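You operate a simulated robot arm through the tools that you are given. There is no shell and no other tool. Be economical: measure what you need, move in short steps, check, and stop when the job is done.

The job below is to be done with a simulated two-armed robot. You get a single attempt, and the scene is never put back.

JOB
On the top of the steel table, fold the grey rag in half, so that its two long edges meet.

It is judged by the outcome, as a careful person would: the job done as asked, and still so three seconds after it is handed in. It fails if anything else is knocked over, pushed out of place, dropped, spilled or broken. Flat cloth is picked up by pressing the open fingertips on it (5 to 10 N) and closing them slowly along it; thin cloth reads only 2 to 8 mm in the jaws.

ROBOT AND FRAMES
Two 6-joint arms with two-finger parallel grippers on one trunk, on a base that drives. Base frame: it is fixed to the floor where the robot stands at the start and does not move with it; the origin is under the middle of the robot, x ahead of it, y to its left, z up; the surface under the hand at the start is at about z = 0.8. Units: m, degrees, N and s.
The left shoulder is at the start at [0.06, 0.187, 1.047], the right one opposite. With the tool pointing down near the work surface each hand reaches from about 0.28 to 0.62 m from the robot's upright axis, wherever it stands, measured 20 degrees to its own side. Places, roughly: top of the steel table [0.7, 0, 0.8]. Payload 1.57 kg a hand.
The tool frame of a hand sits at the grasp point between the pads (the TCP): z along the fingers, y along the line on which they close. The tips reach 0.03 m beyond it. The gripper opens to 0.11 m. The fingers are 0.024 m wide and 0.012 m thick; the gripper's body (0.048 by 0.112 m) begins 0.078 m behind the TCP.
Orientation is told as [roll, pitch, yaw] about the base's x, y, z axes, in that order, counted from this pose: with the fingers straight down and closing along the base's y, the tool's x points along the base's -x, its y along +y and its z along -z.

CONTROLS
- The arms move only by the tool play_rows. It takes "left_rows", "right_rows" or both (then of equal length, played together; a hand with none holds still); each is one flat list of numbers, 7 for each row, row after row: the shift along the tool's x, y, z in m, then the turn, a rotation vector about the tool's x, y, z in degrees, then the closure, from 0 (fully open) to 1 (shut). In form: [dx, dy, dz, rx, ry, rz, hand, dx, dy, dz, rx, ry, rz, hand, ...]. A call has 1 to 8 rows; each row is the pose to reach, as a shift and turn from the pose commanded when the call began, along the tool's axes at that moment. Each row takes 0.2 s and may step no farther than 0.05 m and 8.6 degrees from the row before; otherwise, or with a gripper value out of range, the whole call is refused. A pose out of reach is approached as far as the arm can. The call stops where the force on the tool passes 40 N (or 10 N more than at its start, if that is more) or the arm is blocked; 0.2 s more then pass. Each finger travels about 0.153 m/s and halts on what it meets, pressing with about 32 N; the grip force reading is that of the motor and also rises with nothing between the fingers. The clock runs only during rows and for 0.2 s after the last one: add rows that repeat a pose to give the fingers time. The reply holds the time, the measured pose of the TCP, the force on the tool along the base axes, the opening and the grip force, in the units named above and with some noise, with the torque about the TCP (base axes, N m) and any sound that the robot's microphone picked up, and new pictures: "views" is both (left out), scene, wrist or none (wrist: the cameras of the hands that moved).
- Cameras (640 x 400 px; columns grow to the right, rows downward): "scene" is now at [0.0234, 0.0272, 1.5836]; the picture's right is [0.25, -0.97, 0.00], its down [-0.84, -0.22, -0.50] and it looks along [0.48, 0.13, -0.87] (base axes); focal length 296 px, centre (320, 200). "left" rides on the left gripper at [0.07, -0.016, -0.141] in its tool frame; the picture's right is [0.23, 0.97, 0.00], its down [-0.85, 0.20, -0.48] and it looks along [-0.47, 0.11, 0.88] (tool axes); focal length 222 px, centre (320, 200). "right" rides on the right gripper at [0.07, 0.016, -0.141] in its tool frame; the picture's right is [-0.23, 0.97, 0.00], its down [-0.86, -0.20, -0.48] and it looks along [-0.47, -0.11, 0.88] (tool axes); focal length 222 px, centre (320, 200). There is no depth. A picture from a camera that has moved, and an enlarged one, comes with that camera's place and axes in the base frame and with its lens. The place of the scene camera against the robot may be out by one fixed shift of up to 0.025 m in any direction.
- slide_trunk(by): slides the trunk up (or, below 0, down) by that many m; the arms and the scene camera ride with it, the base frame stays. It gives what a move gives, with no picture.
- drive_base(legs): drives the robot by 1 to 6 legs, each [ahead, left, turn to the left] in m, m and degrees, along the robot's own axes; the way and the turn of a leg run together, so that a leg with both is an arc; at most 1.5 m and 180 degrees a leg. The arms and the cameras ride along, it lands a little off, and it stops where it bumps. It gives what a move gives, and a new picture of the scene camera.
- aim_head(pan, tilt): turns the head with the scene camera to pan (to the left, within 86 degrees either way) and tilt (down, from -29 to 69), counted from straight ahead of the robot. It gives what a move gives, and a new picture of the scene camera.
- enlarge(camera, box): a new picture of the part [left, top, right, bottom] of that camera's present view, enlarged. No time passes.
- finish_job(): hands the job in; it is judged then, once.

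Go step by step. Nothing tells you exact positions but the pictures and the camera data: compare them with the known pose of the tool, close in by small moves and look again before you grip or let go. The budget is 120 turns and 260 pictures, counting those below and the enlarged ones. Unless the task says otherwise, let go and move clear before handing in, and close with one line.

The tools are called after ">>>" as name(argument=value, ...) on one line, values as JSON. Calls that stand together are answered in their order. play_rows: Moves the arms, as the interface text tells. Its arguments: {"type":"object","properties":{"left_rows":{"type":"array"},"right_rows":{"type":"array"},"views":{"type":"string","enum":["both","scene","wrist","none"]}},"required":[]} The other tools are called the same way: slide_trunk (by) slides the trunk up or down; drive_base (legs) drives the base; aim_head (pan, tilt) turns the head that bears the scene camera; enlarge (camera, box) takes an enlarged picture of a part of a camera's view; finish_job () hands the job in.

At the start:

```text
time: 0.0
left_position: [0.4428, 0.2417, 0.9784]
left_ee_rot: [0.0, -0.1, 0.1]
left_wrist_force: [-0.2, -0.5, -0.7]
left_ft_torque: [0.01, -0.01, -0.02]
left_gripper_width: 0.1098
left_finger_force: 0.0
right_position: [0.4705, -0.131, 0.9805]
right_ee_rot: [0.0, 0.0, 0.0]
right_wrist_force: [1.0, 0.2, -0.2]
right_ft_torque: [-0.02, -0.01, 0.02]
right_gripper_width: 0.1101
right_finger_force: 0.0
trunk travel left (down, up): [-0.675, 0.315]
robot x, y, heading: [0.0024, -0.0, -0.1]
head pan, tilt: [14.7, 60.0]
```

scene: 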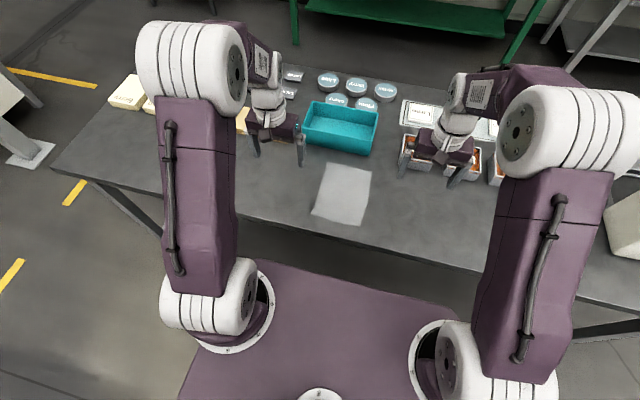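
right: 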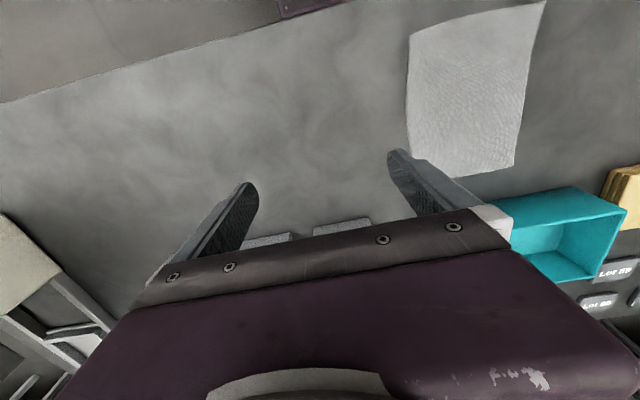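
left: 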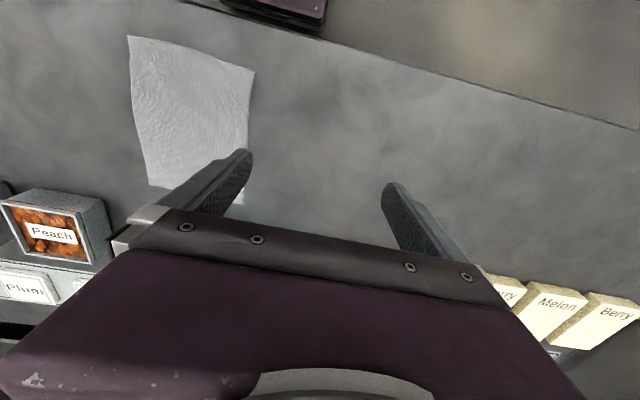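

The grey rag lies between the two hands, close to the table's near edge. I'll enlarge the view to measure its corners.

>>> enlarge(camera="scene", box=[280, 140, 408, 240])

>>> enlarge(camera="left", box=[100, 20, 292, 220])

>>> enlarge(camera="right", box=[380, 0, 580, 200])

```text
4.00 times, centred on (344, 190) of scene
camera zoom: at [0.0234, 0.0272, 1.5836], right [0.25, -0.97, 0.0], down [-0.84, -0.22, -0.5], along [0.48, 0.13, -0.87], focal length 1186 px, centre (224, 240)
```

zoom: 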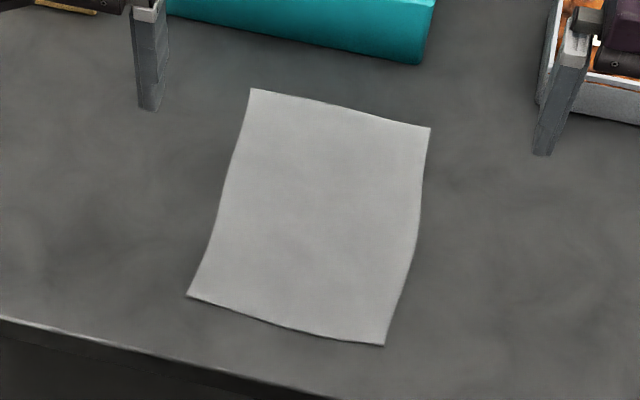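

```text
2.00 times, centred on (196, 120) of left
camera zoom: at [0.3732, 0.2253, 1.1207], right [-0.23, 0.97, 0.0], down [0.85, 0.2, 0.48], along [0.47, 0.11, -0.88], focal length 444 px, centre (568, 360)
```

zoom: 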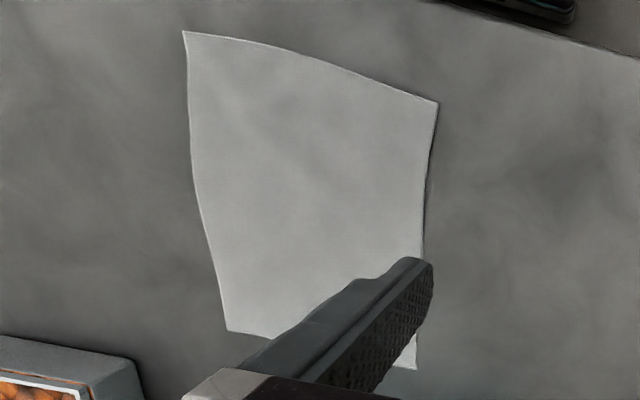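

```text
2.00 times, centred on (480, 100) of right
camera zoom: at [0.3997, -0.115, 1.1218], right [0.23, 0.97, 0.0], down [0.86, -0.2, 0.48], along [0.47, -0.11, -0.88], focal length 444 px, centre (0, 400)
```

zoom: 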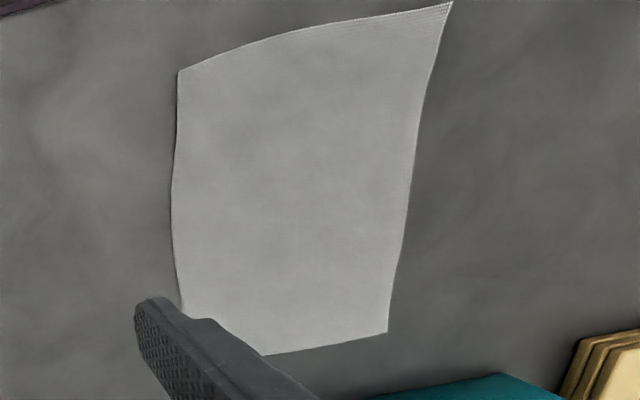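

The rag's corners come out at about x 0.38–0.58 and y −0.003–0.1445, with its long edges along x. I plan to carry the edge at y≈0 over to y≈0.1445, with the right hand at the far corner and the left hand at the near corner. First I yaw both hands by 90° so that they close along the edge.

>>> play_rows(right_rows=[0, 0, -0.01, 0, 0, -8.5, 0.5, 0, 0, -0.02, 0, 0, -17, 0.5, 0, 0, -0.03, 0, 0, -25.5, 0.5, 0, 0, -0.03, 0, 0, -34, 0.5, 0, 0, -0.03, 0, 0, -42.5, 0.5, 0, 0, -0.03, 0, 0, -51, 0.5, 0, 0, -0.03, 0, 0, -59.5, 0.5, 0, 0, -0.03, 0, 0, -68, 0.5], left_rows=[0, 0, -0.01, 0, 0, -8.5, 0.5, 0, 0, -0.02, 0, 0, -17, 0.5, 0, 0, -0.03, 0, 0, -25.5, 0.5, 0, 0, -0.03, 0, 0, -34, 0.5, 0, 0, -0.03, 0, 0, -42.5, 0.5, 0, 0, -0.03, 0, 0, -51, 0.5, 0, 0, -0.03, 0, 0, -59.5, 0.5, 0, 0, -0.03, 0, 0, -68, 0.5], views="scene")

```text
time: 1.8
left_position: [0.4441, 0.2418, 1.0085]
left_ee_rot: [0.1, -0.1, 68.2]
left_wrist_force: [0.3, -0.1, 0.9]
left_ft_torque: [-0.01, -0.01, 0.01]
left_gripper_width: 0.0551
left_finger_force: 0.1
right_position: [0.4696, -0.1309, 1.0118]
right_ee_rot: [0.0, -0.1, 68.2]
right_wrist_force: [0.2, -0.2, -0.6]
right_ft_torque: [0.04, 0.02, 0.02]
right_gripper_width: 0.0551
right_finger_force: 0.0
trunk travel left (down, up): [-0.675, 0.315]
robot x, y, heading: [-0.004, -0.0014, -0.1]
head pan, tilt: [14.7, 60.0]
camera scene: at [0.0234, 0.0272, 1.5836], right [0.25, -0.97, 0.0], down [-0.84, -0.22, -0.5], along [0.48, 0.13, -0.87], focal length 296 px, centre (320, 200)
```

scene: 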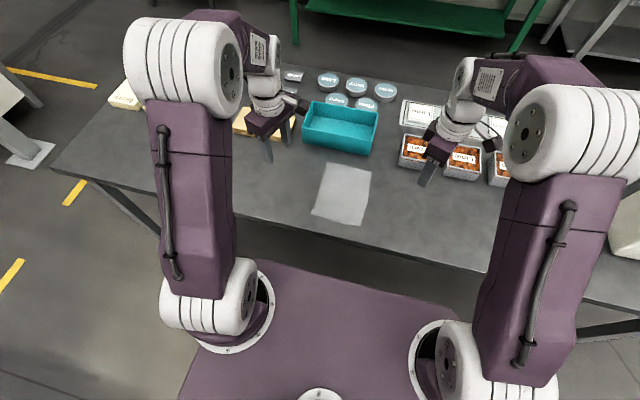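

Both hands turn freely and the elbows stay high and to the outside. Next I finish the yaw and bring the hands above the edge, right hand far and left hand near.

>>> play_rows(right_rows=[-0.025, -0.0043, 0, 0, 0, -7.3, 0.5, -0.05, -0.0085, 0, 0, 0, -14.6, 0.5, -0.075, -0.0128, 0, 0, 0, -21.8, 0.5, -0.1, -0.017, 0, 0, 0, -21.8, 0.5, -0.125, -0.0213, 0, 0, 0, -21.8, 0.5, -0.151, -0.0256, 0, 0, 0, -21.8, 0.5], left_rows=[0.035, -0.009, 0, 0, 0, -7.3, 0.5, 0.07, -0.018, 0, 0, 0, -14.6, 0.5, 0.1, -0.028, 0, 0, 0, -21.8, 0.5, 0.13, -0.035, 0, 0, 0, -21.8, 0.5, 0.15, -0.04, 0, 0, 0, -21.8, 0.5, 0.17, -0.045, 0, 0, 0, -21.8, 0.5])

```text
time: 3.2
left_position: [0.4198, 0.0684, 1.0092]
left_ee_rot: [-0.1, 0.0, 89.9]
left_wrist_force: [0.5, 0.5, -0.3]
left_ft_torque: [-0.01, -0.03, 0.02]
left_gripper_width: 0.0552
left_finger_force: 0.0
right_position: [0.5518, 0.0004, 1.0096]
right_ee_rot: [0.3, 0.2, 89.8]
right_wrist_force: [0.8, 0.3, -0.3]
right_ft_torque: [0.0, -0.02, 0.03]
right_gripper_width: 0.0547
right_finger_force: 0.1
trunk travel left (down, up): [-0.675, 0.315]
robot x, y, heading: [0.0007, -0.0004, 0.1]
head pan, tilt: [14.7, 60.0]
camera scene: at [0.0247, 0.0273, 1.5836], right [0.25, -0.97, 0.0], down [-0.84, -0.22, -0.5], along [0.48, 0.13, -0.87], focal length 296 px, centre (320, 200)
camera right: at [0.5342, -0.0703, 1.1501], right [-0.97, 0.23, 0.0], down [0.2, 0.85, 0.48], along [0.11, 0.46, -0.88], focal length 222 px, centre (320, 200)
camera left: at [0.4361, -0.0017, 1.1508], right [-0.97, -0.22, 0.0], down [-0.2, 0.86, 0.48], along [-0.11, 0.47, -0.88], focal length 222 px, centre (320, 200)
```

scene: 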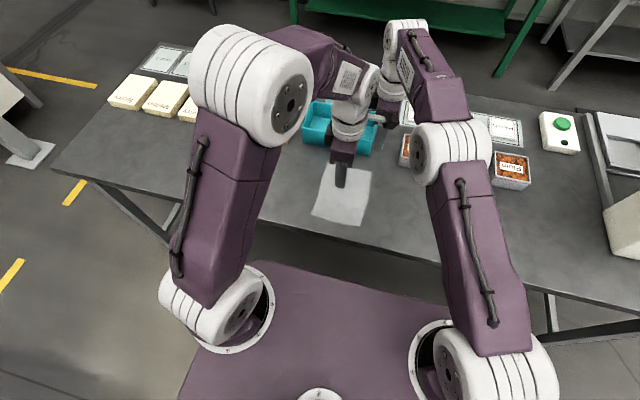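
right: 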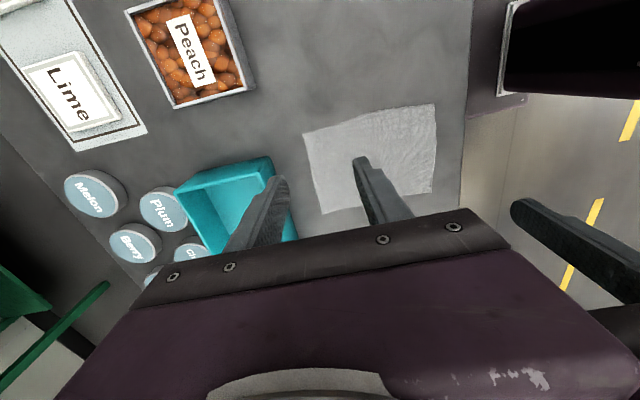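
left: 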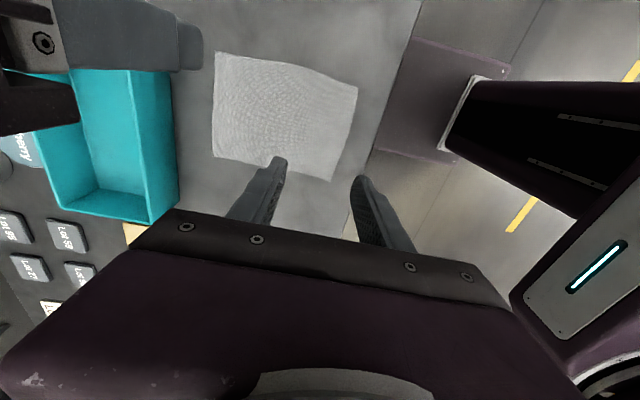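

The arms don't collide and both wrist views show the rag clearly. I'll line both hands up on the edge (y≈0.008) and lower them to about 2 cm above the table.

>>> play_rows(right_rows=[-0.008, 0, 0.0, 0, 0, 0, 0.5, -0.008, 0, 0, 0, 0, 0, 0.5, -0.008, 0, 0.04, 0, 0, 0, 0.5, -0.008, 0, 0.08, 0, 0, 0, 0.5, -0.008, 0, 0.12, 0, 0, 0, 0.5, -0.008, 0, 0.155, 0, 0, 0, 0.5], left_rows=[0.03, 0.008, 0, 0, 0, 0, 0.5, 0.06, 0.008, 0, 0, 0, 0, 0.5, 0.06, 0.008, 0.04, 0, 0, 0, 0.5, 0.06, 0.008, 0.08, 0, 0, 0, 0.5, 0.06, 0.008, 0.12, 0, 0, 0, 0.5, 0.06, 0.008, 0.155, 0, 0, 0, 0.5])

```text
time: 4.6
left_position: [0.4134, 0.0043, 0.8559]
left_ee_rot: [0.0, 0.0, 89.8]
left_wrist_force: [0.9, -0.8, -0.8]
left_ft_torque: [0.03, -0.02, 0.01]
left_gripper_width: 0.055
left_finger_force: 0.1
right_position: [0.5512, 0.0102, 0.855]
right_ee_rot: [0.0, -0.2, 90.1]
right_wrist_force: [-0.4, 0.4, -1.0]
right_ft_torque: [-0.02, 0.01, 0.05]
right_gripper_width: 0.055
right_finger_force: 0.1
trunk travel left (down, up): [-0.675, 0.315]
robot x, y, heading: [-0.0039, 0.0003, -0.3]
head pan, tilt: [14.7, 60.0]
camera scene: at [0.025, 0.0272, 1.5837], right [0.25, -0.97, 0.0], down [-0.84, -0.22, -0.5], along [0.48, 0.13, -0.87], focal length 296 px, centre (320, 200)
camera right: at [0.5355, -0.0599, 0.9961], right [-0.97, 0.23, 0.0], down [0.2, 0.85, 0.48], along [0.11, 0.47, -0.88], focal length 222 px, centre (320, 200)
camera left: at [0.4293, -0.0655, 0.9976], right [-0.98, -0.22, 0.0], down [-0.19, 0.86, 0.48], along [-0.11, 0.47, -0.88], focal length 222 px, centre (320, 200)
```

scene: 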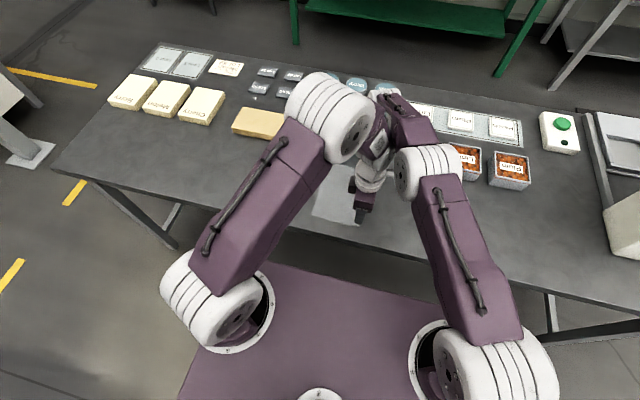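
right: 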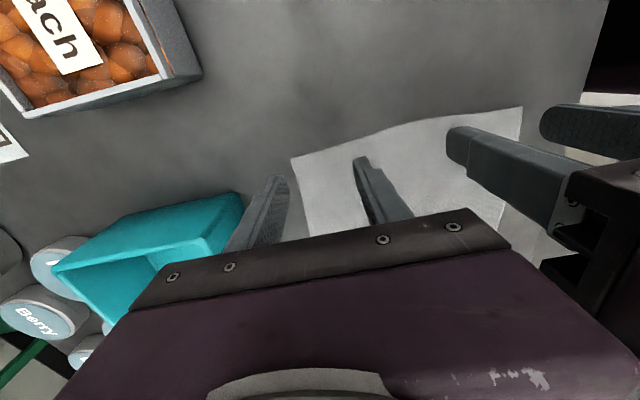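
left: 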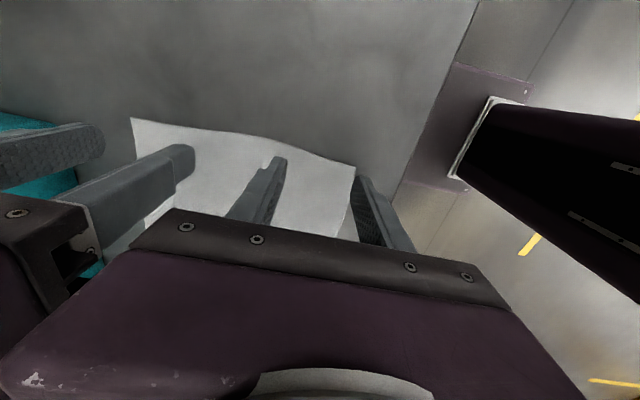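

The hands sit correctly over the edge, but the outer fingers slightly overhang the rag's ends. I'll narrow the openings, nudge inward and descend to just above the cloth.

>>> play_rows(right_rows=[0, 0.003, 0, 0, 0, 0, 0.64, 0, 0.003, 0.01, 0, 0, 0, 0.64, 0, 0.003, 0.018, 0, 0, 0, 0.64], left_rows=[-0.004, -0.004, 0, 0, 0, 0, 0.64, -0.004, -0.004, 0.01, 0, 0, 0, 0.64, -0.004, -0.004, 0.018, 0, 0, 0, 0.64], views="none")

>>> enlarge(camera="right", box=[220, 80, 540, 280])

>>> enlarge(camera="left", box=[100, 80, 420, 280])

```text
time: 5.4
left_position: [0.4161, 0.0108, 0.8361]
left_ee_rot: [0.0, 0.0, 89.9]
left_wrist_force: [-0.8, 0.1, 0.4]
left_ft_torque: [-0.02, 0.0, -0.04]
left_gripper_width: 0.0396
left_finger_force: 0.0
right_position: [0.5479, 0.0079, 0.8381]
right_ee_rot: [0.0, 0.0, 89.7]
right_wrist_force: [-1.2, -0.7, -0.4]
right_ft_torque: [-0.02, -0.01, 0.02]
right_gripper_width: 0.0396
right_finger_force: 0.0
trunk travel left (down, up): [-0.675, 0.315]
robot x, y, heading: [0.0007, -0.0019, 0.0]
head pan, tilt: [14.7, 60.0]
```

```text
2.00 times, centred on (380, 180) of right
camera zoom: at [0.5307, -0.0623, 0.9789], right [-0.97, 0.23, 0.0], down [0.2, 0.85, 0.48], along [0.11, 0.47, -0.88], focal length 444 px, centre (200, 240)
```

zoom: 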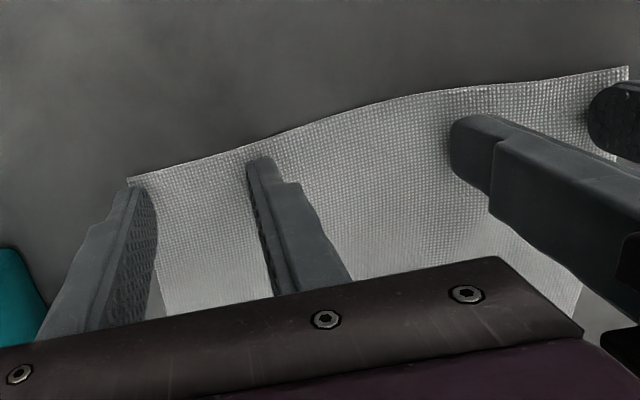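

```text
2.00 times, centred on (260, 180) of left
camera zoom: at [0.4324, -0.0593, 0.978], right [-0.97, -0.22, 0.0], down [-0.2, 0.86, 0.48], along [-0.11, 0.47, -0.88], focal length 444 px, centre (440, 240)
```

zoom: 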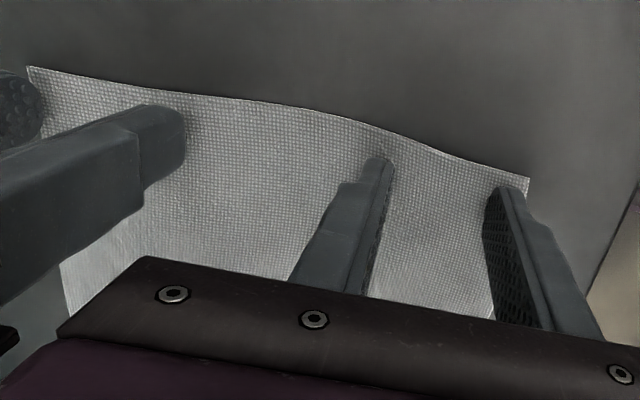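

Both finger pairs are over the cloth just inside the edge. I'll narrow them a little more and press down gently.

>>> play_rows(right_rows=[0, 0, 0, 0, 0, 0, 0.72, 0, 0, 0.004, 0, 0, 0, 0.72, 0, 0, 0.008, 0, 0, 0, 0.72], left_rows=[0, 0, 0, 0, 0, 0, 0.72, 0, 0, 0.003, 0, 0, 0, 0.72, 0, 0, 0.006, 0, 0, 0, 0.72], views="none")

```text
time: 6.2
left_position: [0.4168, 0.0102, 0.8307]
left_ee_rot: [-0.3, 0.0, 89.8]
left_wrist_force: [1.8, 0.5, 8.3]
left_ft_torque: [0.02, 0.09, 0.02]
left_gripper_width: 0.0304
left_finger_force: 0.1
right_position: [0.5466, 0.0088, 0.8318]
right_ee_rot: [-0.2, 0.1, 89.8]
right_wrist_force: [1.3, -0.7, 5.9]
right_ft_torque: [-0.05, 0.0, -0.02]
right_gripper_width: 0.0306
right_finger_force: 0.0
trunk travel left (down, up): [-0.675, 0.315]
robot x, y, heading: [-0.0008, -0.0001, 0.1]
head pan, tilt: [14.7, 60.0]
```

Both hands press with 6–8 N, which is in the right range. Now I close them slowly.

>>> play_rows(right_rows=[0, 0, 0, 0, 0, 0, 0.76, 0, 0, 0, 0, 0, 0, 0.8, 0, 0, 0, 0, 0, 0, 0.84, 0, 0, 0, 0, 0, 0, 0.88, 0, 0, 0, 0, 0, 0, 0.92, 0, 0, 0, 0, 0, 0, 0.96, 0, 0, 0, 0, 0, 0, 1, 0, 0, 0, 0, 0, 0, 1], left_rows=[0, 0, 0, 0, 0, 0, 0.76, 0, 0, 0, 0, 0, 0, 0.8, 0, 0, 0, 0, 0, 0, 0.84, 0, 0, 0, 0, 0, 0, 0.88, 0, 0, 0, 0, 0, 0, 0.92, 0, 0, 0, 0, 0, 0, 0.96, 0, 0, 0, 0, 0, 0, 1, 0, 0, 0, 0, 0, 0, 1], views="wrist")

```text
time: 8.0
left_position: [0.4164, 0.0097, 0.8319]
left_ee_rot: [-0.3, 0.0, 89.9]
left_wrist_force: [13.9, -0.1, 5.6]
left_ft_torque: [-0.02, -0.38, 0.1]
left_gripper_width: 0.0024
left_finger_force: 23.8
right_position: [0.5447, 0.0067, 0.8316]
right_ee_rot: [-0.1, 0.0, 89.8]
right_wrist_force: [-12.9, -0.7, 16.4]
right_ft_torque: [-0.05, 0.41, 0.01]
right_gripper_width: 0.0023
right_finger_force: 23.4
trunk travel left (down, up): [-0.675, 0.315]
robot x, y, heading: [0.001, 0.0028, -0.2]
head pan, tilt: [14.7, 60.0]
camera right: at [0.5279, -0.062, 0.9721], right [-0.97, 0.23, 0.0], down [0.2, 0.85, 0.48], along [0.11, 0.47, -0.88], focal length 222 px, centre (320, 200)
camera left: at [0.4313, -0.0593, 0.9733], right [-0.97, -0.22, 0.0], down [-0.2, 0.86, 0.48], along [-0.1, 0.47, -0.88], focal length 222 px, centre (320, 200)
```

right: 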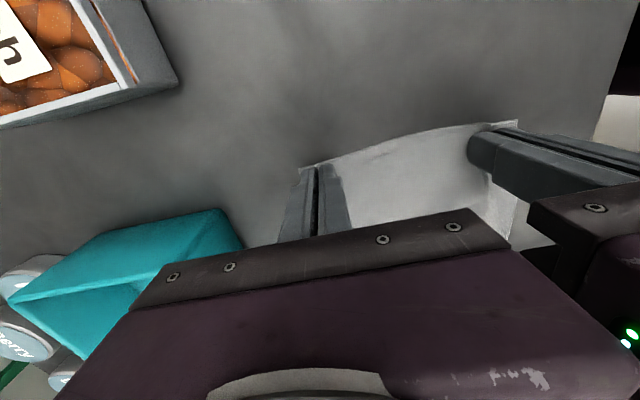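
left: 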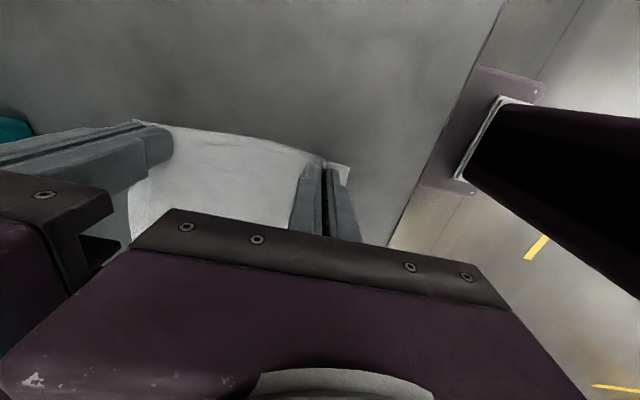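

Both hands have gripped cloth, with some tension between them. I'll lift slightly while easing them a little toward each other, then check.

>>> play_rows(right_rows=[0, 0.002, -0.005, 0, 0, 0, 1, 0, 0.002, -0.015, 0, 0, 0, 1, -0.003, 0.002, -0.025, 0, 0, 0, 1], left_rows=[0, -0.002, -0.005, 0, 0, 0, 1, 0, -0.002, -0.015, 0, 0, 0, 1, -0.003, -0.002, -0.025, 0, 0, 0, 1])

```text
time: 8.8
left_position: [0.4198, 0.0124, 0.8558]
left_ee_rot: [0.0, 0.0, 89.8]
left_wrist_force: [6.5, -0.1, 0.2]
left_ft_torque: [0.0, -0.17, 0.02]
left_gripper_width: 0.0022
left_finger_force: 23.6
right_position: [0.5463, 0.0107, 0.8554]
right_ee_rot: [0.0, 0.0, 89.8]
right_wrist_force: [-6.8, -0.2, 0.2]
right_ft_torque: [0.0, 0.2, 0.01]
right_gripper_width: 0.0023
right_finger_force: 23.8
trunk travel left (down, up): [-0.675, 0.315]
robot x, y, heading: [0.0008, -0.0017, 0.1]
head pan, tilt: [14.7, 60.0]
camera scene: at [0.0236, 0.0276, 1.5835], right [0.25, -0.97, 0.0], down [-0.84, -0.22, -0.5], along [0.48, 0.13, -0.87], focal length 296 px, centre (320, 200)
camera right: at [0.5286, -0.0587, 0.9958], right [-0.97, 0.23, 0.0], down [0.2, 0.85, 0.48], along [0.11, 0.47, -0.88], focal length 222 px, centre (320, 200)
camera left: at [0.4348, -0.0564, 0.9976], right [-0.97, -0.22, 0.0], down [-0.2, 0.86, 0.48], along [-0.11, 0.47, -0.88], focal length 222 px, centre (320, 200)
```

scene: 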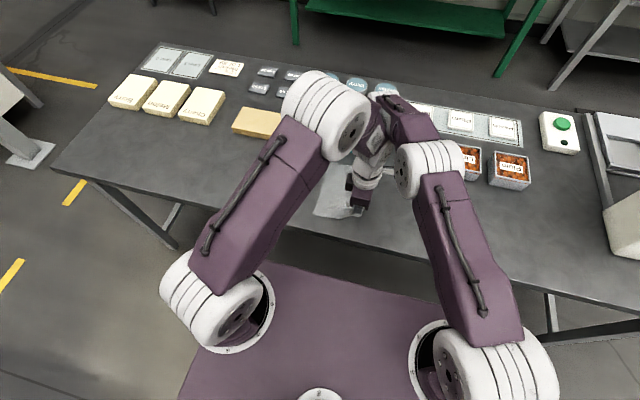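
right: 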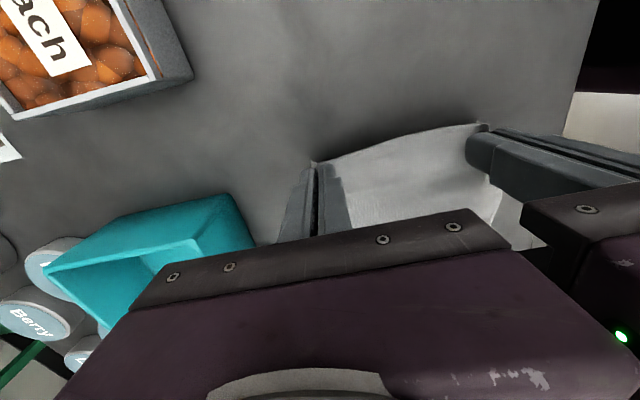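
left: 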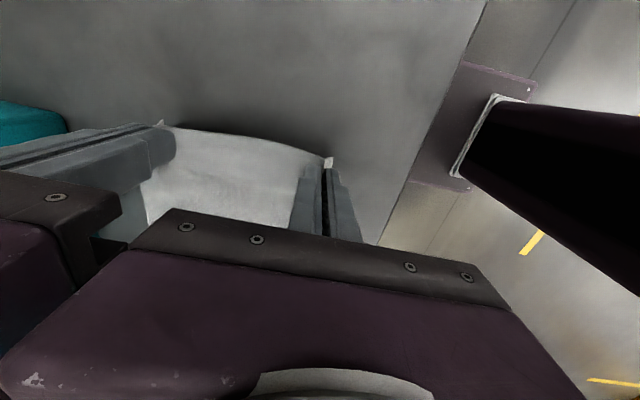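

The lift works, but about 2 cm of cloth is in the grip, and that strip would tuck back on itself after the fold. I'll put the edge down and re-grip with only a few millimetres of it in the jaws.

>>> play_rows(right_rows=[0.002, -0.001, 0.012, 0, 0, 0, 1, 0.004, -0.002, 0.022, 0, 0, 0, 1, 0.004, -0.002, 0.022, 0, 0, 0, 0.86, 0.004, -0.002, 0.022, 0, 0, 0, 0.72, 0.004, -0.002, 0.022, 0, 0, 0, 0.72, 0.004, -0.002, 0.012, 0, 0, 0, 0.72, 0.016, -0.002, 0.004, 0, 0, 0, 0.72, 0.016, -0.002, 0.004, 0, 0, 0, 0.72], left_rows=[0.002, 0.001, 0.012, 0, 0, 0, 1, 0.004, 0.002, 0.022, 0, 0, 0, 1, 0.004, 0.002, 0.022, 0, 0, 0, 0.86, 0.004, 0.002, 0.022, 0, 0, 0, 0.72, 0.004, 0.002, 0.022, 0, 0, 0, 0.72, 0.004, 0.002, 0.012, 0, 0, 0, 0.72, 0.016, 0.002, 0.004, 0, 0, 0, 0.72, 0.016, 0.002, 0.004, 0, 0, 0, 0.72], views="none")

>>> enlarge(camera="right", box=[220, 80, 540, 280])

>>> enlarge(camera="left", box=[100, 80, 420, 280])

```text
time: 10.6
left_position: [0.4171, -0.0015, 0.8505]
left_ee_rot: [0.1, 0.0, 89.8]
left_wrist_force: [0.1, 0.3, 0.3]
left_ft_torque: [-0.02, -0.02, -0.02]
left_gripper_width: 0.0308
left_finger_force: 0.0
right_position: [0.5495, -0.0055, 0.8504]
right_ee_rot: [0.0, 0.0, 89.9]
right_wrist_force: [-0.6, 0.3, 1.1]
right_ft_torque: [0.0, 0.01, -0.02]
right_gripper_width: 0.031
right_finger_force: 0.0
trunk travel left (down, up): [-0.675, 0.315]
robot x, y, heading: [0.0018, 0.0014, 0.2]
head pan, tilt: [14.7, 60.0]
```

```text
2.00 times, centred on (380, 180) of right
camera zoom: at [0.5309, -0.0746, 0.9913], right [-0.97, 0.23, 0.0], down [0.2, 0.85, 0.48], along [0.11, 0.47, -0.88], focal length 444 px, centre (200, 240)
```

zoom: 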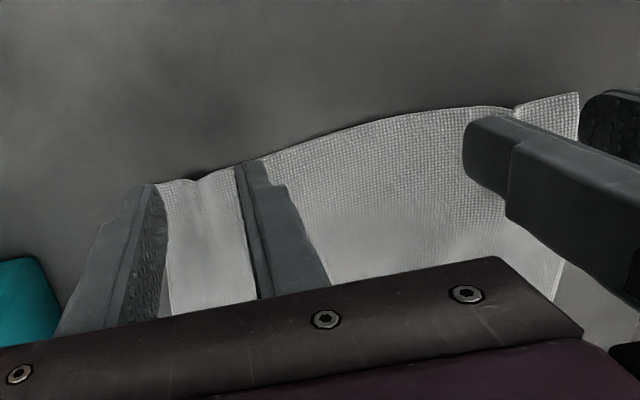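

```text
2.00 times, centred on (260, 180) of left
camera zoom: at [0.4332, -0.0709, 0.9932], right [-0.97, -0.22, 0.0], down [-0.2, 0.86, 0.48], along [-0.11, 0.47, -0.88], focal length 444 px, centre (440, 240)
```

zoom: 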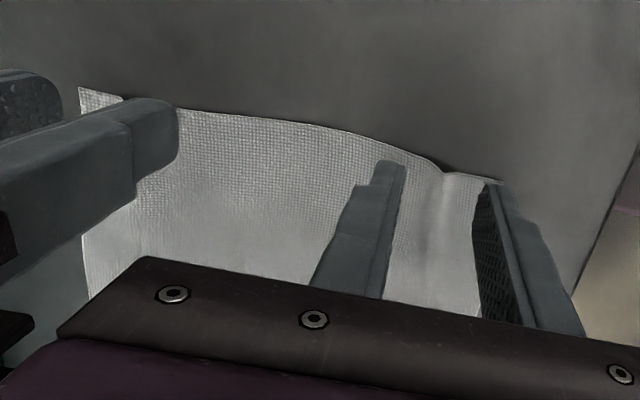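

The cloth kept a small ridge between each pair of fingers, and its edge is at y≈−0.004. I'll set both hands at y≈−0.007, so that about 9 mm overlaps, then press and close.

>>> play_rows(right_rows=[0.0015, 0.002, 0.005, 0, 0, 0, 0.72, 0.0015, 0.002, 0.012, 0, 0, 0, 0.72, 0.0015, 0.002, 0.02, 0, 0, 0, 0.72, 0.0015, 0.002, 0.02, 0, 0, 0, 0.79, 0.0015, 0.002, 0.02, 0, 0, 0, 0.86, 0.0015, 0.002, 0.02, 0, 0, 0, 0.93, 0.0015, 0.002, 0.02, 0, 0, 0, 1, 0.0015, 0.002, 0.02, 0, 0, 0, 1], left_rows=[0.0055, -0.001, 0.005, 0, 0, 0, 0.72, 0.0055, -0.001, 0.012, 0, 0, 0, 0.72, 0.0055, -0.001, 0.02, 0, 0, 0, 0.72, 0.0055, -0.001, 0.02, 0, 0, 0, 0.79, 0.0055, -0.001, 0.02, 0, 0, 0, 0.86, 0.0055, -0.001, 0.02, 0, 0, 0, 0.93, 0.0055, -0.001, 0.02, 0, 0, 0, 1, 0.0055, -0.001, 0.02, 0, 0, 0, 1], views="none")

>>> play_rows(right_rows=[0, 0.001, -0.01, 0, 0, 0, 1, 0, 0.001, -0.025, 0, 0, 0, 1], left_rows=[0, -0.001, -0.01, 0, 0, 0, 1, 0, -0.001, -0.025, 0, 0, 0, 1], views="wrist")

```text
time: 12.4
left_position: [0.4169, -0.0074, 0.833]
left_ee_rot: [-0.1, 0.0, 89.7]
left_wrist_force: [-0.2, 0.1, 0.8]
left_ft_torque: [0.04, -0.01, 0.0]
left_gripper_width: 0.0001
left_finger_force: 21.3
right_position: [0.5448, -0.0072, 0.8321]
right_ee_rot: [-0.1, 0.1, 89.9]
right_wrist_force: [0.3, -0.2, 10.3]
right_ft_torque: [0.09, 0.0, -0.02]
right_gripper_width: 0.0026
right_finger_force: 23.6
trunk travel left (down, up): [-0.675, 0.315]
robot x, y, heading: [0.0025, 0.0015, 0.1]
head pan, tilt: [14.7, 60.0]
```

```text
time: 13.0
left_position: [0.419, -0.0085, 0.8576]
left_ee_rot: [-0.1, 0.0, 89.6]
left_wrist_force: [-1.3, 0.8, -0.6]
left_ft_torque: [0.02, -0.03, -0.04]
left_gripper_width: 0.0001
left_finger_force: 21.0
right_position: [0.544, -0.0054, 0.8569]
right_ee_rot: [0.0, 0.0, 89.8]
right_wrist_force: [-0.2, 0.7, -1.0]
right_ft_torque: [-0.03, -0.02, -0.03]
right_gripper_width: 0.0023
right_finger_force: 23.8
trunk travel left (down, up): [-0.675, 0.315]
robot x, y, heading: [0.003, -0.0001, 0.0]
head pan, tilt: [14.7, 60.0]
camera right: at [0.5263, -0.0766, 0.9973], right [-0.97, 0.23, 0.0], down [0.2, 0.85, 0.48], along [0.11, 0.47, -0.88], focal length 222 px, centre (320, 200)
camera left: at [0.4346, -0.0774, 0.999], right [-0.97, -0.22, 0.0], down [-0.2, 0.86, 0.48], along [-0.11, 0.47, -0.88], focal length 222 px, centre (320, 200)
```

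right: 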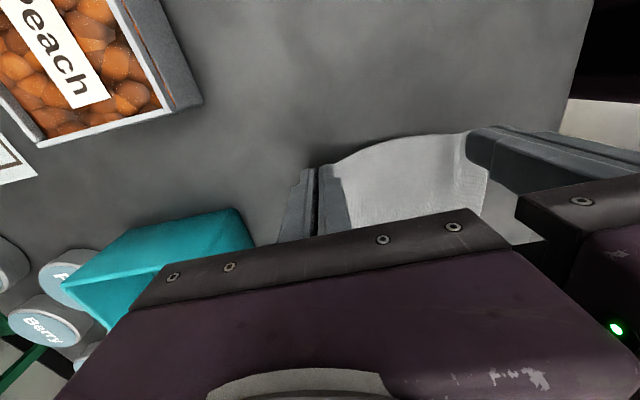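
left: 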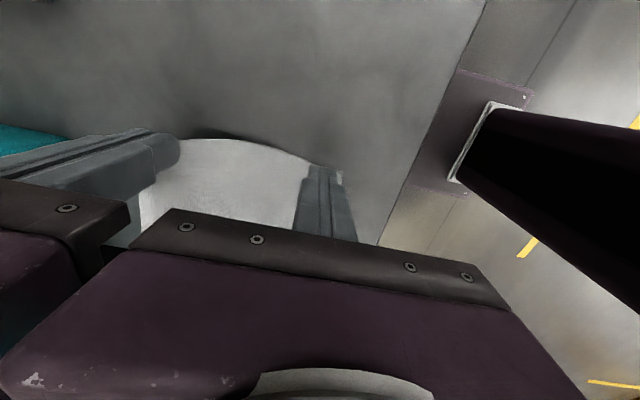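

The right hand has the edge but the left missed, since it wasn't pressing. I'll lower the right hand again and retry the left 3 mm further in, with more press.

>>> play_rows(right_rows=[0, 0, 0.006, 0, 0, 0, 1, 0, 0, 0.012, 0, 0, 0, 1, 0, 0, 0.018, 0, 0, 0, 1, 0, 0, 0.02, 0, 0, 0, 1], left_rows=[-0.003, 0.001, 0.004, 0, 0, 0, 0.85, -0.004, 0.001, 0.01, 0, 0, 0, 0.72, -0.004, 0.001, 0.018, 0, 0, 0, 0.72, -0.004, 0.001, 0.028, 0, 0, 0, 0.72], views="none")

>>> enlarge(camera="left", box=[100, 80, 420, 280])

```text
time: 14.0
left_position: [0.4174, -0.0038, 0.8311]
left_ee_rot: [-0.5, 0.1, 89.8]
left_wrist_force: [3.0, 1.2, 24.4]
left_ft_torque: [0.17, 0.21, -0.01]
left_gripper_width: 0.0293
left_finger_force: 0.1
right_position: [0.542, -0.0072, 0.8384]
right_ee_rot: [-0.2, 0.0, 89.8]
right_wrist_force: [0.0, -0.5, -0.6]
right_ft_torque: [0.02, 0.01, -0.03]
right_gripper_width: 0.0024
right_finger_force: 23.8
trunk travel left (down, up): [-0.675, 0.315]
robot x, y, heading: [0.0029, 0.0006, -0.1]
head pan, tilt: [14.7, 60.0]
```

```text
2.00 times, centred on (260, 180) of left
camera zoom: at [0.4329, -0.0731, 0.9733], right [-0.97, -0.22, -0.01], down [-0.2, 0.86, 0.47], along [-0.1, 0.46, -0.88], focal length 444 px, centre (440, 240)
```

zoom: 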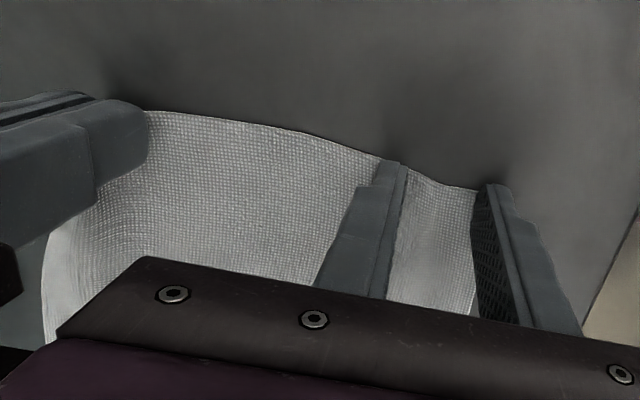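

The left fingers are pressing on the cloth at 24 N, so I'll ease off slightly and close slowly.

>>> play_rows(left_rows=[0, 0, -0.002, 0, 0, 0, 0.74, 0, 0, -0.002, 0, 0, 0, 0.79, 0, 0, -0.002, 0, 0, 0, 0.84, 0, 0, -0.002, 0, 0, 0, 0.89, 0, 0, -0.002, 0, 0, 0, 0.94, 0, 0, -0.002, 0, 0, 0, 1, 0, 0, -0.002, 0, 0, 0, 1], views="none")

>>> enlarge(camera="left", box=[100, 80, 420, 280])

```text
time: 15.6
left_position: [0.4185, -0.0043, 0.8318]
left_ee_rot: [-0.2, 0.1, 89.7]
left_wrist_force: [14.8, -0.4, 21.5]
left_ft_torque: [0.07, -0.48, -0.06]
left_gripper_width: 0.0031
left_finger_force: 24.2
right_position: [0.5434, -0.0057, 0.8369]
right_ee_rot: [0.1, 0.0, 89.8]
right_wrist_force: [-14.3, -0.4, -0.3]
right_ft_torque: [-0.04, 0.42, 0.11]
right_gripper_width: 0.0025
right_finger_force: 24.3
trunk travel left (down, up): [-0.675, 0.315]
robot x, y, heading: [0.0025, -0.0012, 0.0]
head pan, tilt: [14.7, 60.0]
```

```text
2.00 times, centred on (260, 180) of left
camera zoom: at [0.4337, -0.0733, 0.9732], right [-0.97, -0.22, 0.0], down [-0.2, 0.86, 0.48], along [-0.1, 0.47, -0.88], focal length 444 px, centre (440, 240)
```

zoom: 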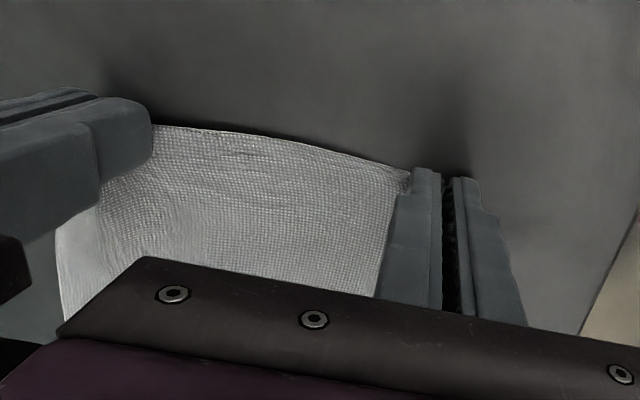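

Both hands now hold the edge (2.5–3 mm in the jaws). I'll carry it along the first half of the arc, to roughly above the fold line.

>>> play_rows(right_rows=[-0.002, 0.002, -0.015, 0, 0, 0, 1, -0.014, 0.002, -0.033, 0, 0, 0, 1, -0.03, 0.002, -0.047, 0, 0, 0, 1, -0.05, 0.002, -0.055, 0, 0, 0, 1, -0.07, 0.002, -0.057, 0, 0, 0, 1], left_rows=[-0.002, -0.002, -0.018, 0, 0, 0, 1, -0.014, -0.002, -0.038, 0, 0, 0, 1, -0.03, -0.002, -0.052, 0, 0, 0, 1, -0.05, -0.002, -0.06, 0, 0, 0, 1, -0.07, -0.002, -0.062, 0, 0, 0, 1])

```text
time: 16.8
left_position: [0.4181, 0.0701, 0.8878]
left_ee_rot: [0.4, -0.2, 89.8]
left_wrist_force: [7.2, -0.9, -0.7]
left_ft_torque: [-0.02, -0.21, -0.04]
left_gripper_width: 0.0026
left_finger_force: 23.7
right_position: [0.5431, 0.0608, 0.8949]
right_ee_rot: [-0.3, -0.1, 89.5]
right_wrist_force: [-7.5, 0.2, 0.4]
right_ft_torque: [-0.01, 0.21, 0.04]
right_gripper_width: 0.0026
right_finger_force: 23.6
right hand out of reach, approached as far as the arm can: row 5
trunk travel left (down, up): [-0.675, 0.315]
robot x, y, heading: [-0.0007, 0.0022, -0.2]
head pan, tilt: [14.7, 60.0]
camera scene: at [0.0235, 0.0284, 1.5836], right [0.25, -0.97, 0.0], down [-0.84, -0.22, -0.5], along [0.48, 0.13, -0.87], focal length 296 px, centre (320, 200)
camera right: at [0.5241, -0.0093, 1.0359], right [-0.97, 0.23, 0.0], down [0.2, 0.85, 0.48], along [0.12, 0.47, -0.88], focal length 222 px, centre (320, 200)
camera left: at [0.4349, -0.0006, 1.0301], right [-0.97, -0.22, 0.01], down [-0.19, 0.85, 0.48], along [-0.12, 0.47, -0.88], focal length 222 px, centre (320, 200)
```

scene: 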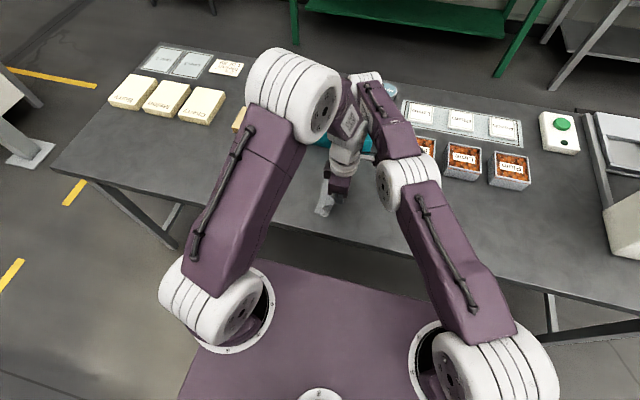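
right: 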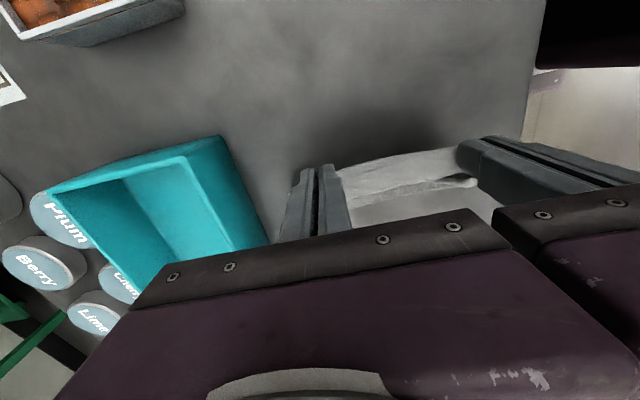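
left: 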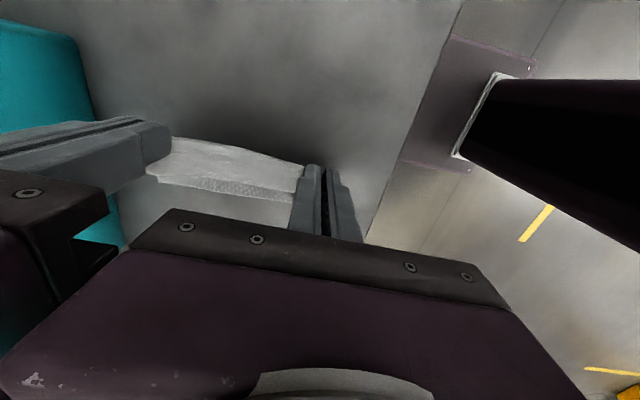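

The right arm reaches its limit at y≈0.061. I'll bring both hands level at a lower height, then finish the carry by driving the base to the left, which moves both hands in +y together.

>>> play_rows(right_rows=[0.004, 0, 0.012, 0, 0, 0, 1, 0.004, 0, 0.024, 0, 0, 0, 1], left_rows=[0.005, 0, 0.01, 0, 0, 0, 1, 0.007, 0, 0.02, 0, 0, 0, 1], views="none")

>>> drive_base(legs=[[0, 0.03, 0]])

```text
time: 17.4
left_position: [0.4204, 0.0642, 0.8707]
left_ee_rot: [0.1, 0.0, 90.3]
left_wrist_force: [2.8, -0.3, -0.2]
left_ft_torque: [-0.01, -0.04, -0.03]
left_gripper_width: 0.0026
left_finger_force: 24.1
right_position: [0.5434, 0.0547, 0.8694]
right_ee_rot: [-0.1, 0.0, 89.3]
right_wrist_force: [-2.4, 0.0, -0.1]
right_ft_torque: [-0.03, 0.08, -0.01]
right_gripper_width: 0.0021
right_finger_force: 23.8
trunk travel left (down, up): [-0.675, 0.315]
robot x, y, heading: [0.0018, 0.0005, 0.2]
head pan, tilt: [14.7, 60.0]
```

```text
time: 18.2
left_position: [0.4197, 0.0913, 0.8707]
left_ee_rot: [0.1, -0.2, 90.2]
left_wrist_force: [2.9, 0.5, 0.4]
left_ft_torque: [0.01, -0.07, -0.01]
left_gripper_width: 0.0026
left_finger_force: 23.7
right_position: [0.5444, 0.0814, 0.8683]
right_ee_rot: [0.0, -0.1, 89.4]
right_wrist_force: [-3.2, -0.4, 0.5]
right_ft_torque: [0.03, 0.09, -0.01]
right_gripper_width: 0.002
right_finger_force: 23.4
trunk travel left (down, up): [-0.675, 0.315]
robot x, y, heading: [-0.0001, 0.0294, 0.0]
head pan, tilt: [14.7, 60.0]
camera scene: at [0.0234, 0.0534, 1.5836], right [0.25, -0.97, 0.0], down [-0.84, -0.22, -0.5], along [0.48, 0.13, -0.87], focal length 296 px, centre (320, 200)
```

scene: 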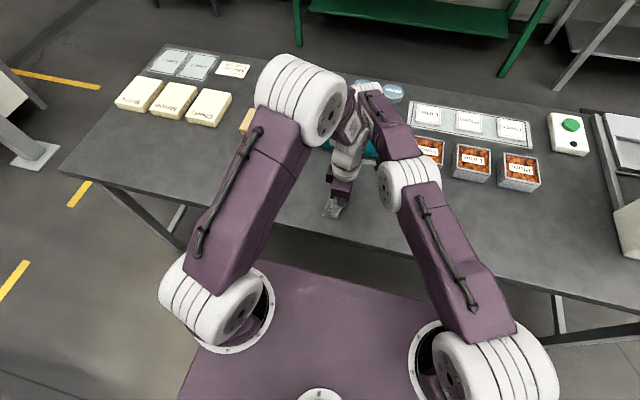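

The base drive moves the hands smoothly. I'll drive another 4 cm and look at the cloth.

>>> drive_base(legs=[[0, 0.045, 0]])

>>> enlarge(camera="right", box=[220, 80, 540, 280])

>>> enlarge(camera="left", box=[100, 80, 420, 280])

```text
time: 19.1
left_position: [0.4194, 0.1358, 0.8704]
left_ee_rot: [0.1, 0.0, 90.2]
left_wrist_force: [3.2, -0.3, -0.4]
left_ft_torque: [-0.01, -0.09, 0.01]
left_gripper_width: 0.0028
left_finger_force: 24.6
right_position: [0.545, 0.1257, 0.8698]
right_ee_rot: [-0.1, -0.1, 89.2]
right_wrist_force: [-3.3, 1.0, 0.1]
right_ft_torque: [0.02, 0.09, 0.0]
right_gripper_width: 0.002
right_finger_force: 23.8
trunk travel left (down, up): [-0.675, 0.315]
robot x, y, heading: [0.0029, 0.0771, -0.1]
head pan, tilt: [14.7, 60.0]
camera scene: at [0.0234, 0.0992, 1.5836], right [0.25, -0.97, 0.0], down [-0.84, -0.22, -0.5], along [0.48, 0.13, -0.87], focal length 296 px, centre (320, 200)
```

scene: 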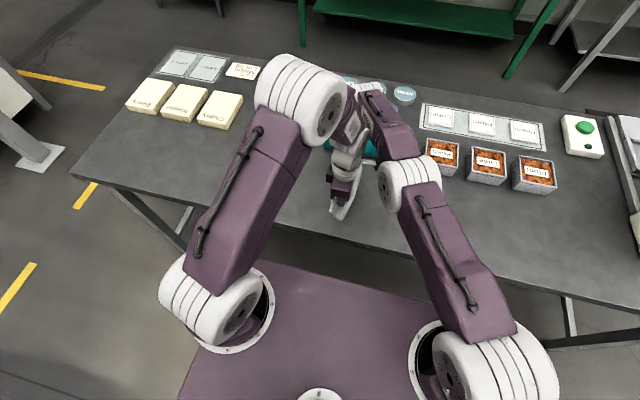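

```text
2.00 times, centred on (380, 180) of right
camera zoom: at [0.5249, 0.0555, 1.0101], right [-0.97, 0.24, 0.0], down [0.21, 0.85, 0.48], along [0.12, 0.47, -0.88], focal length 444 px, centre (200, 240)
```

zoom: 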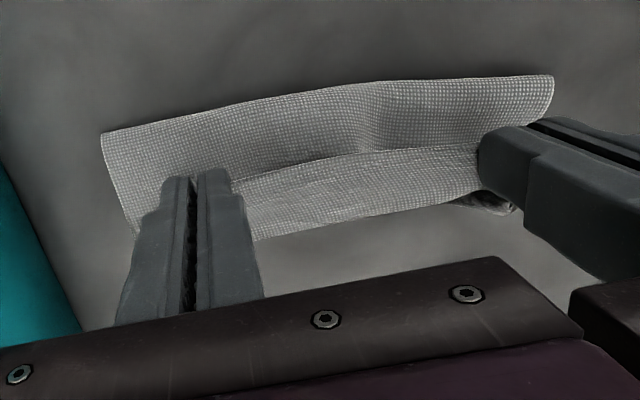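

```text
2.00 times, centred on (260, 180) of left
camera zoom: at [0.4368, 0.0654, 1.0124], right [-0.97, -0.23, 0.0], down [-0.2, 0.85, 0.48], along [-0.11, 0.47, -0.88], focal length 444 px, centre (440, 240)
```

zoom: 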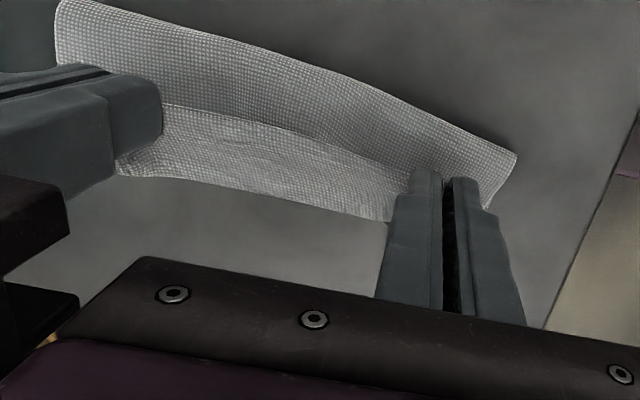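

The edge is over the other side, but a lip of about 2 cm at the gripped edge points back toward −y. I'll set it down, release, lift clear and look. The lip can then be swept outward with the fingertips.

>>> play_rows(right_rows=[-0.004, 0.001, 0.012, 0, 0, 0, 1, -0.006, 0.001, 0.024, 0, 0, 0, 1, -0.006, 0.001, 0.034, 0, 0, 0, 1, -0.006, 0.001, 0.034, 0, 0, 0, 0.85, -0.006, 0.001, 0.034, 0, 0, 0, 0.75, -0.006, 0.001, 0.034, 0, 0, 0, 0.7, -0.006, 0.001, 0.02, 0, 0, 0, 0.7, -0.006, 0.001, -0.02, 0, 0, 0, 0.7], left_rows=[0, -0.001, 0.012, 0, 0, 0, 1, 0, -0.001, 0.024, 0, 0, 0, 1, 0, -0.001, 0.034, 0, 0, 0, 1, 0, -0.001, 0.034, 0, 0, 0, 0.85, 0, -0.001, 0.034, 0, 0, 0, 0.75, 0, -0.001, 0.034, 0, 0, 0, 0.7, 0, -0.001, 0.02, 0, 0, 0, 0.7, 0, -0.001, -0.02, 0, 0, 0, 0.7], views="wrist")

```text
time: 20.9
left_position: [0.4155, 0.1376, 0.8883]
left_ee_rot: [1.0, -0.4, 90.4]
left_wrist_force: [0.1, 0.3, 0.6]
left_ft_torque: [-0.01, -0.02, 0.05]
left_gripper_width: 0.033
left_finger_force: 0.1
right_position: [0.5449, 0.1296, 0.8945]
right_ee_rot: [-0.6, -0.4, 88.8]
right_wrist_force: [0.2, -0.3, -0.2]
right_ft_torque: [-0.03, -0.01, -0.04]
right_gripper_width: 0.033
right_finger_force: 0.1
right hand out of reach, approached as far as the arm can: row 2, 3, 4, 5, 6
trunk travel left (down, up): [-0.675, 0.315]
robot x, y, heading: [0.0008, 0.0744, 0.0]
head pan, tilt: [14.7, 60.0]
camera right: at [0.5246, 0.0592, 1.0351], right [-0.97, 0.25, -0.01], down [0.21, 0.85, 0.49], along [0.13, 0.47, -0.87], focal length 222 px, centre (320, 200)
camera left: at [0.4343, 0.0678, 1.0296], right [-0.97, -0.23, 0.01], down [-0.2, 0.85, 0.49], along [-0.13, 0.47, -0.87], focal length 222 px, centre (320, 200)
```

right: 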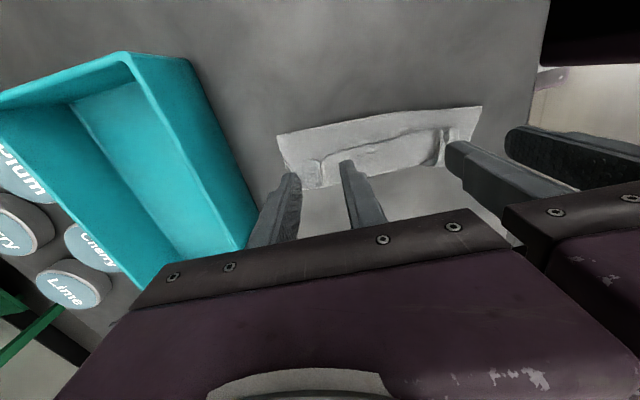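
left: 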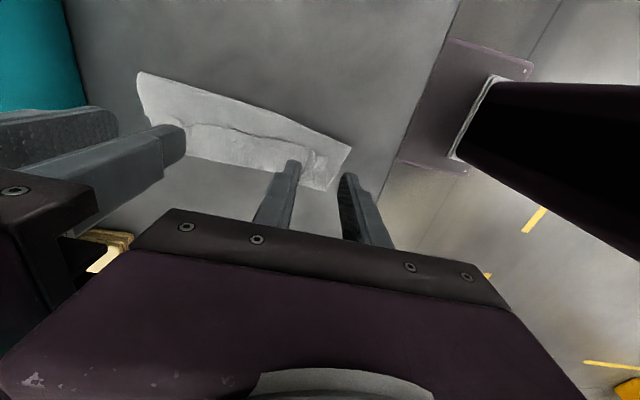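

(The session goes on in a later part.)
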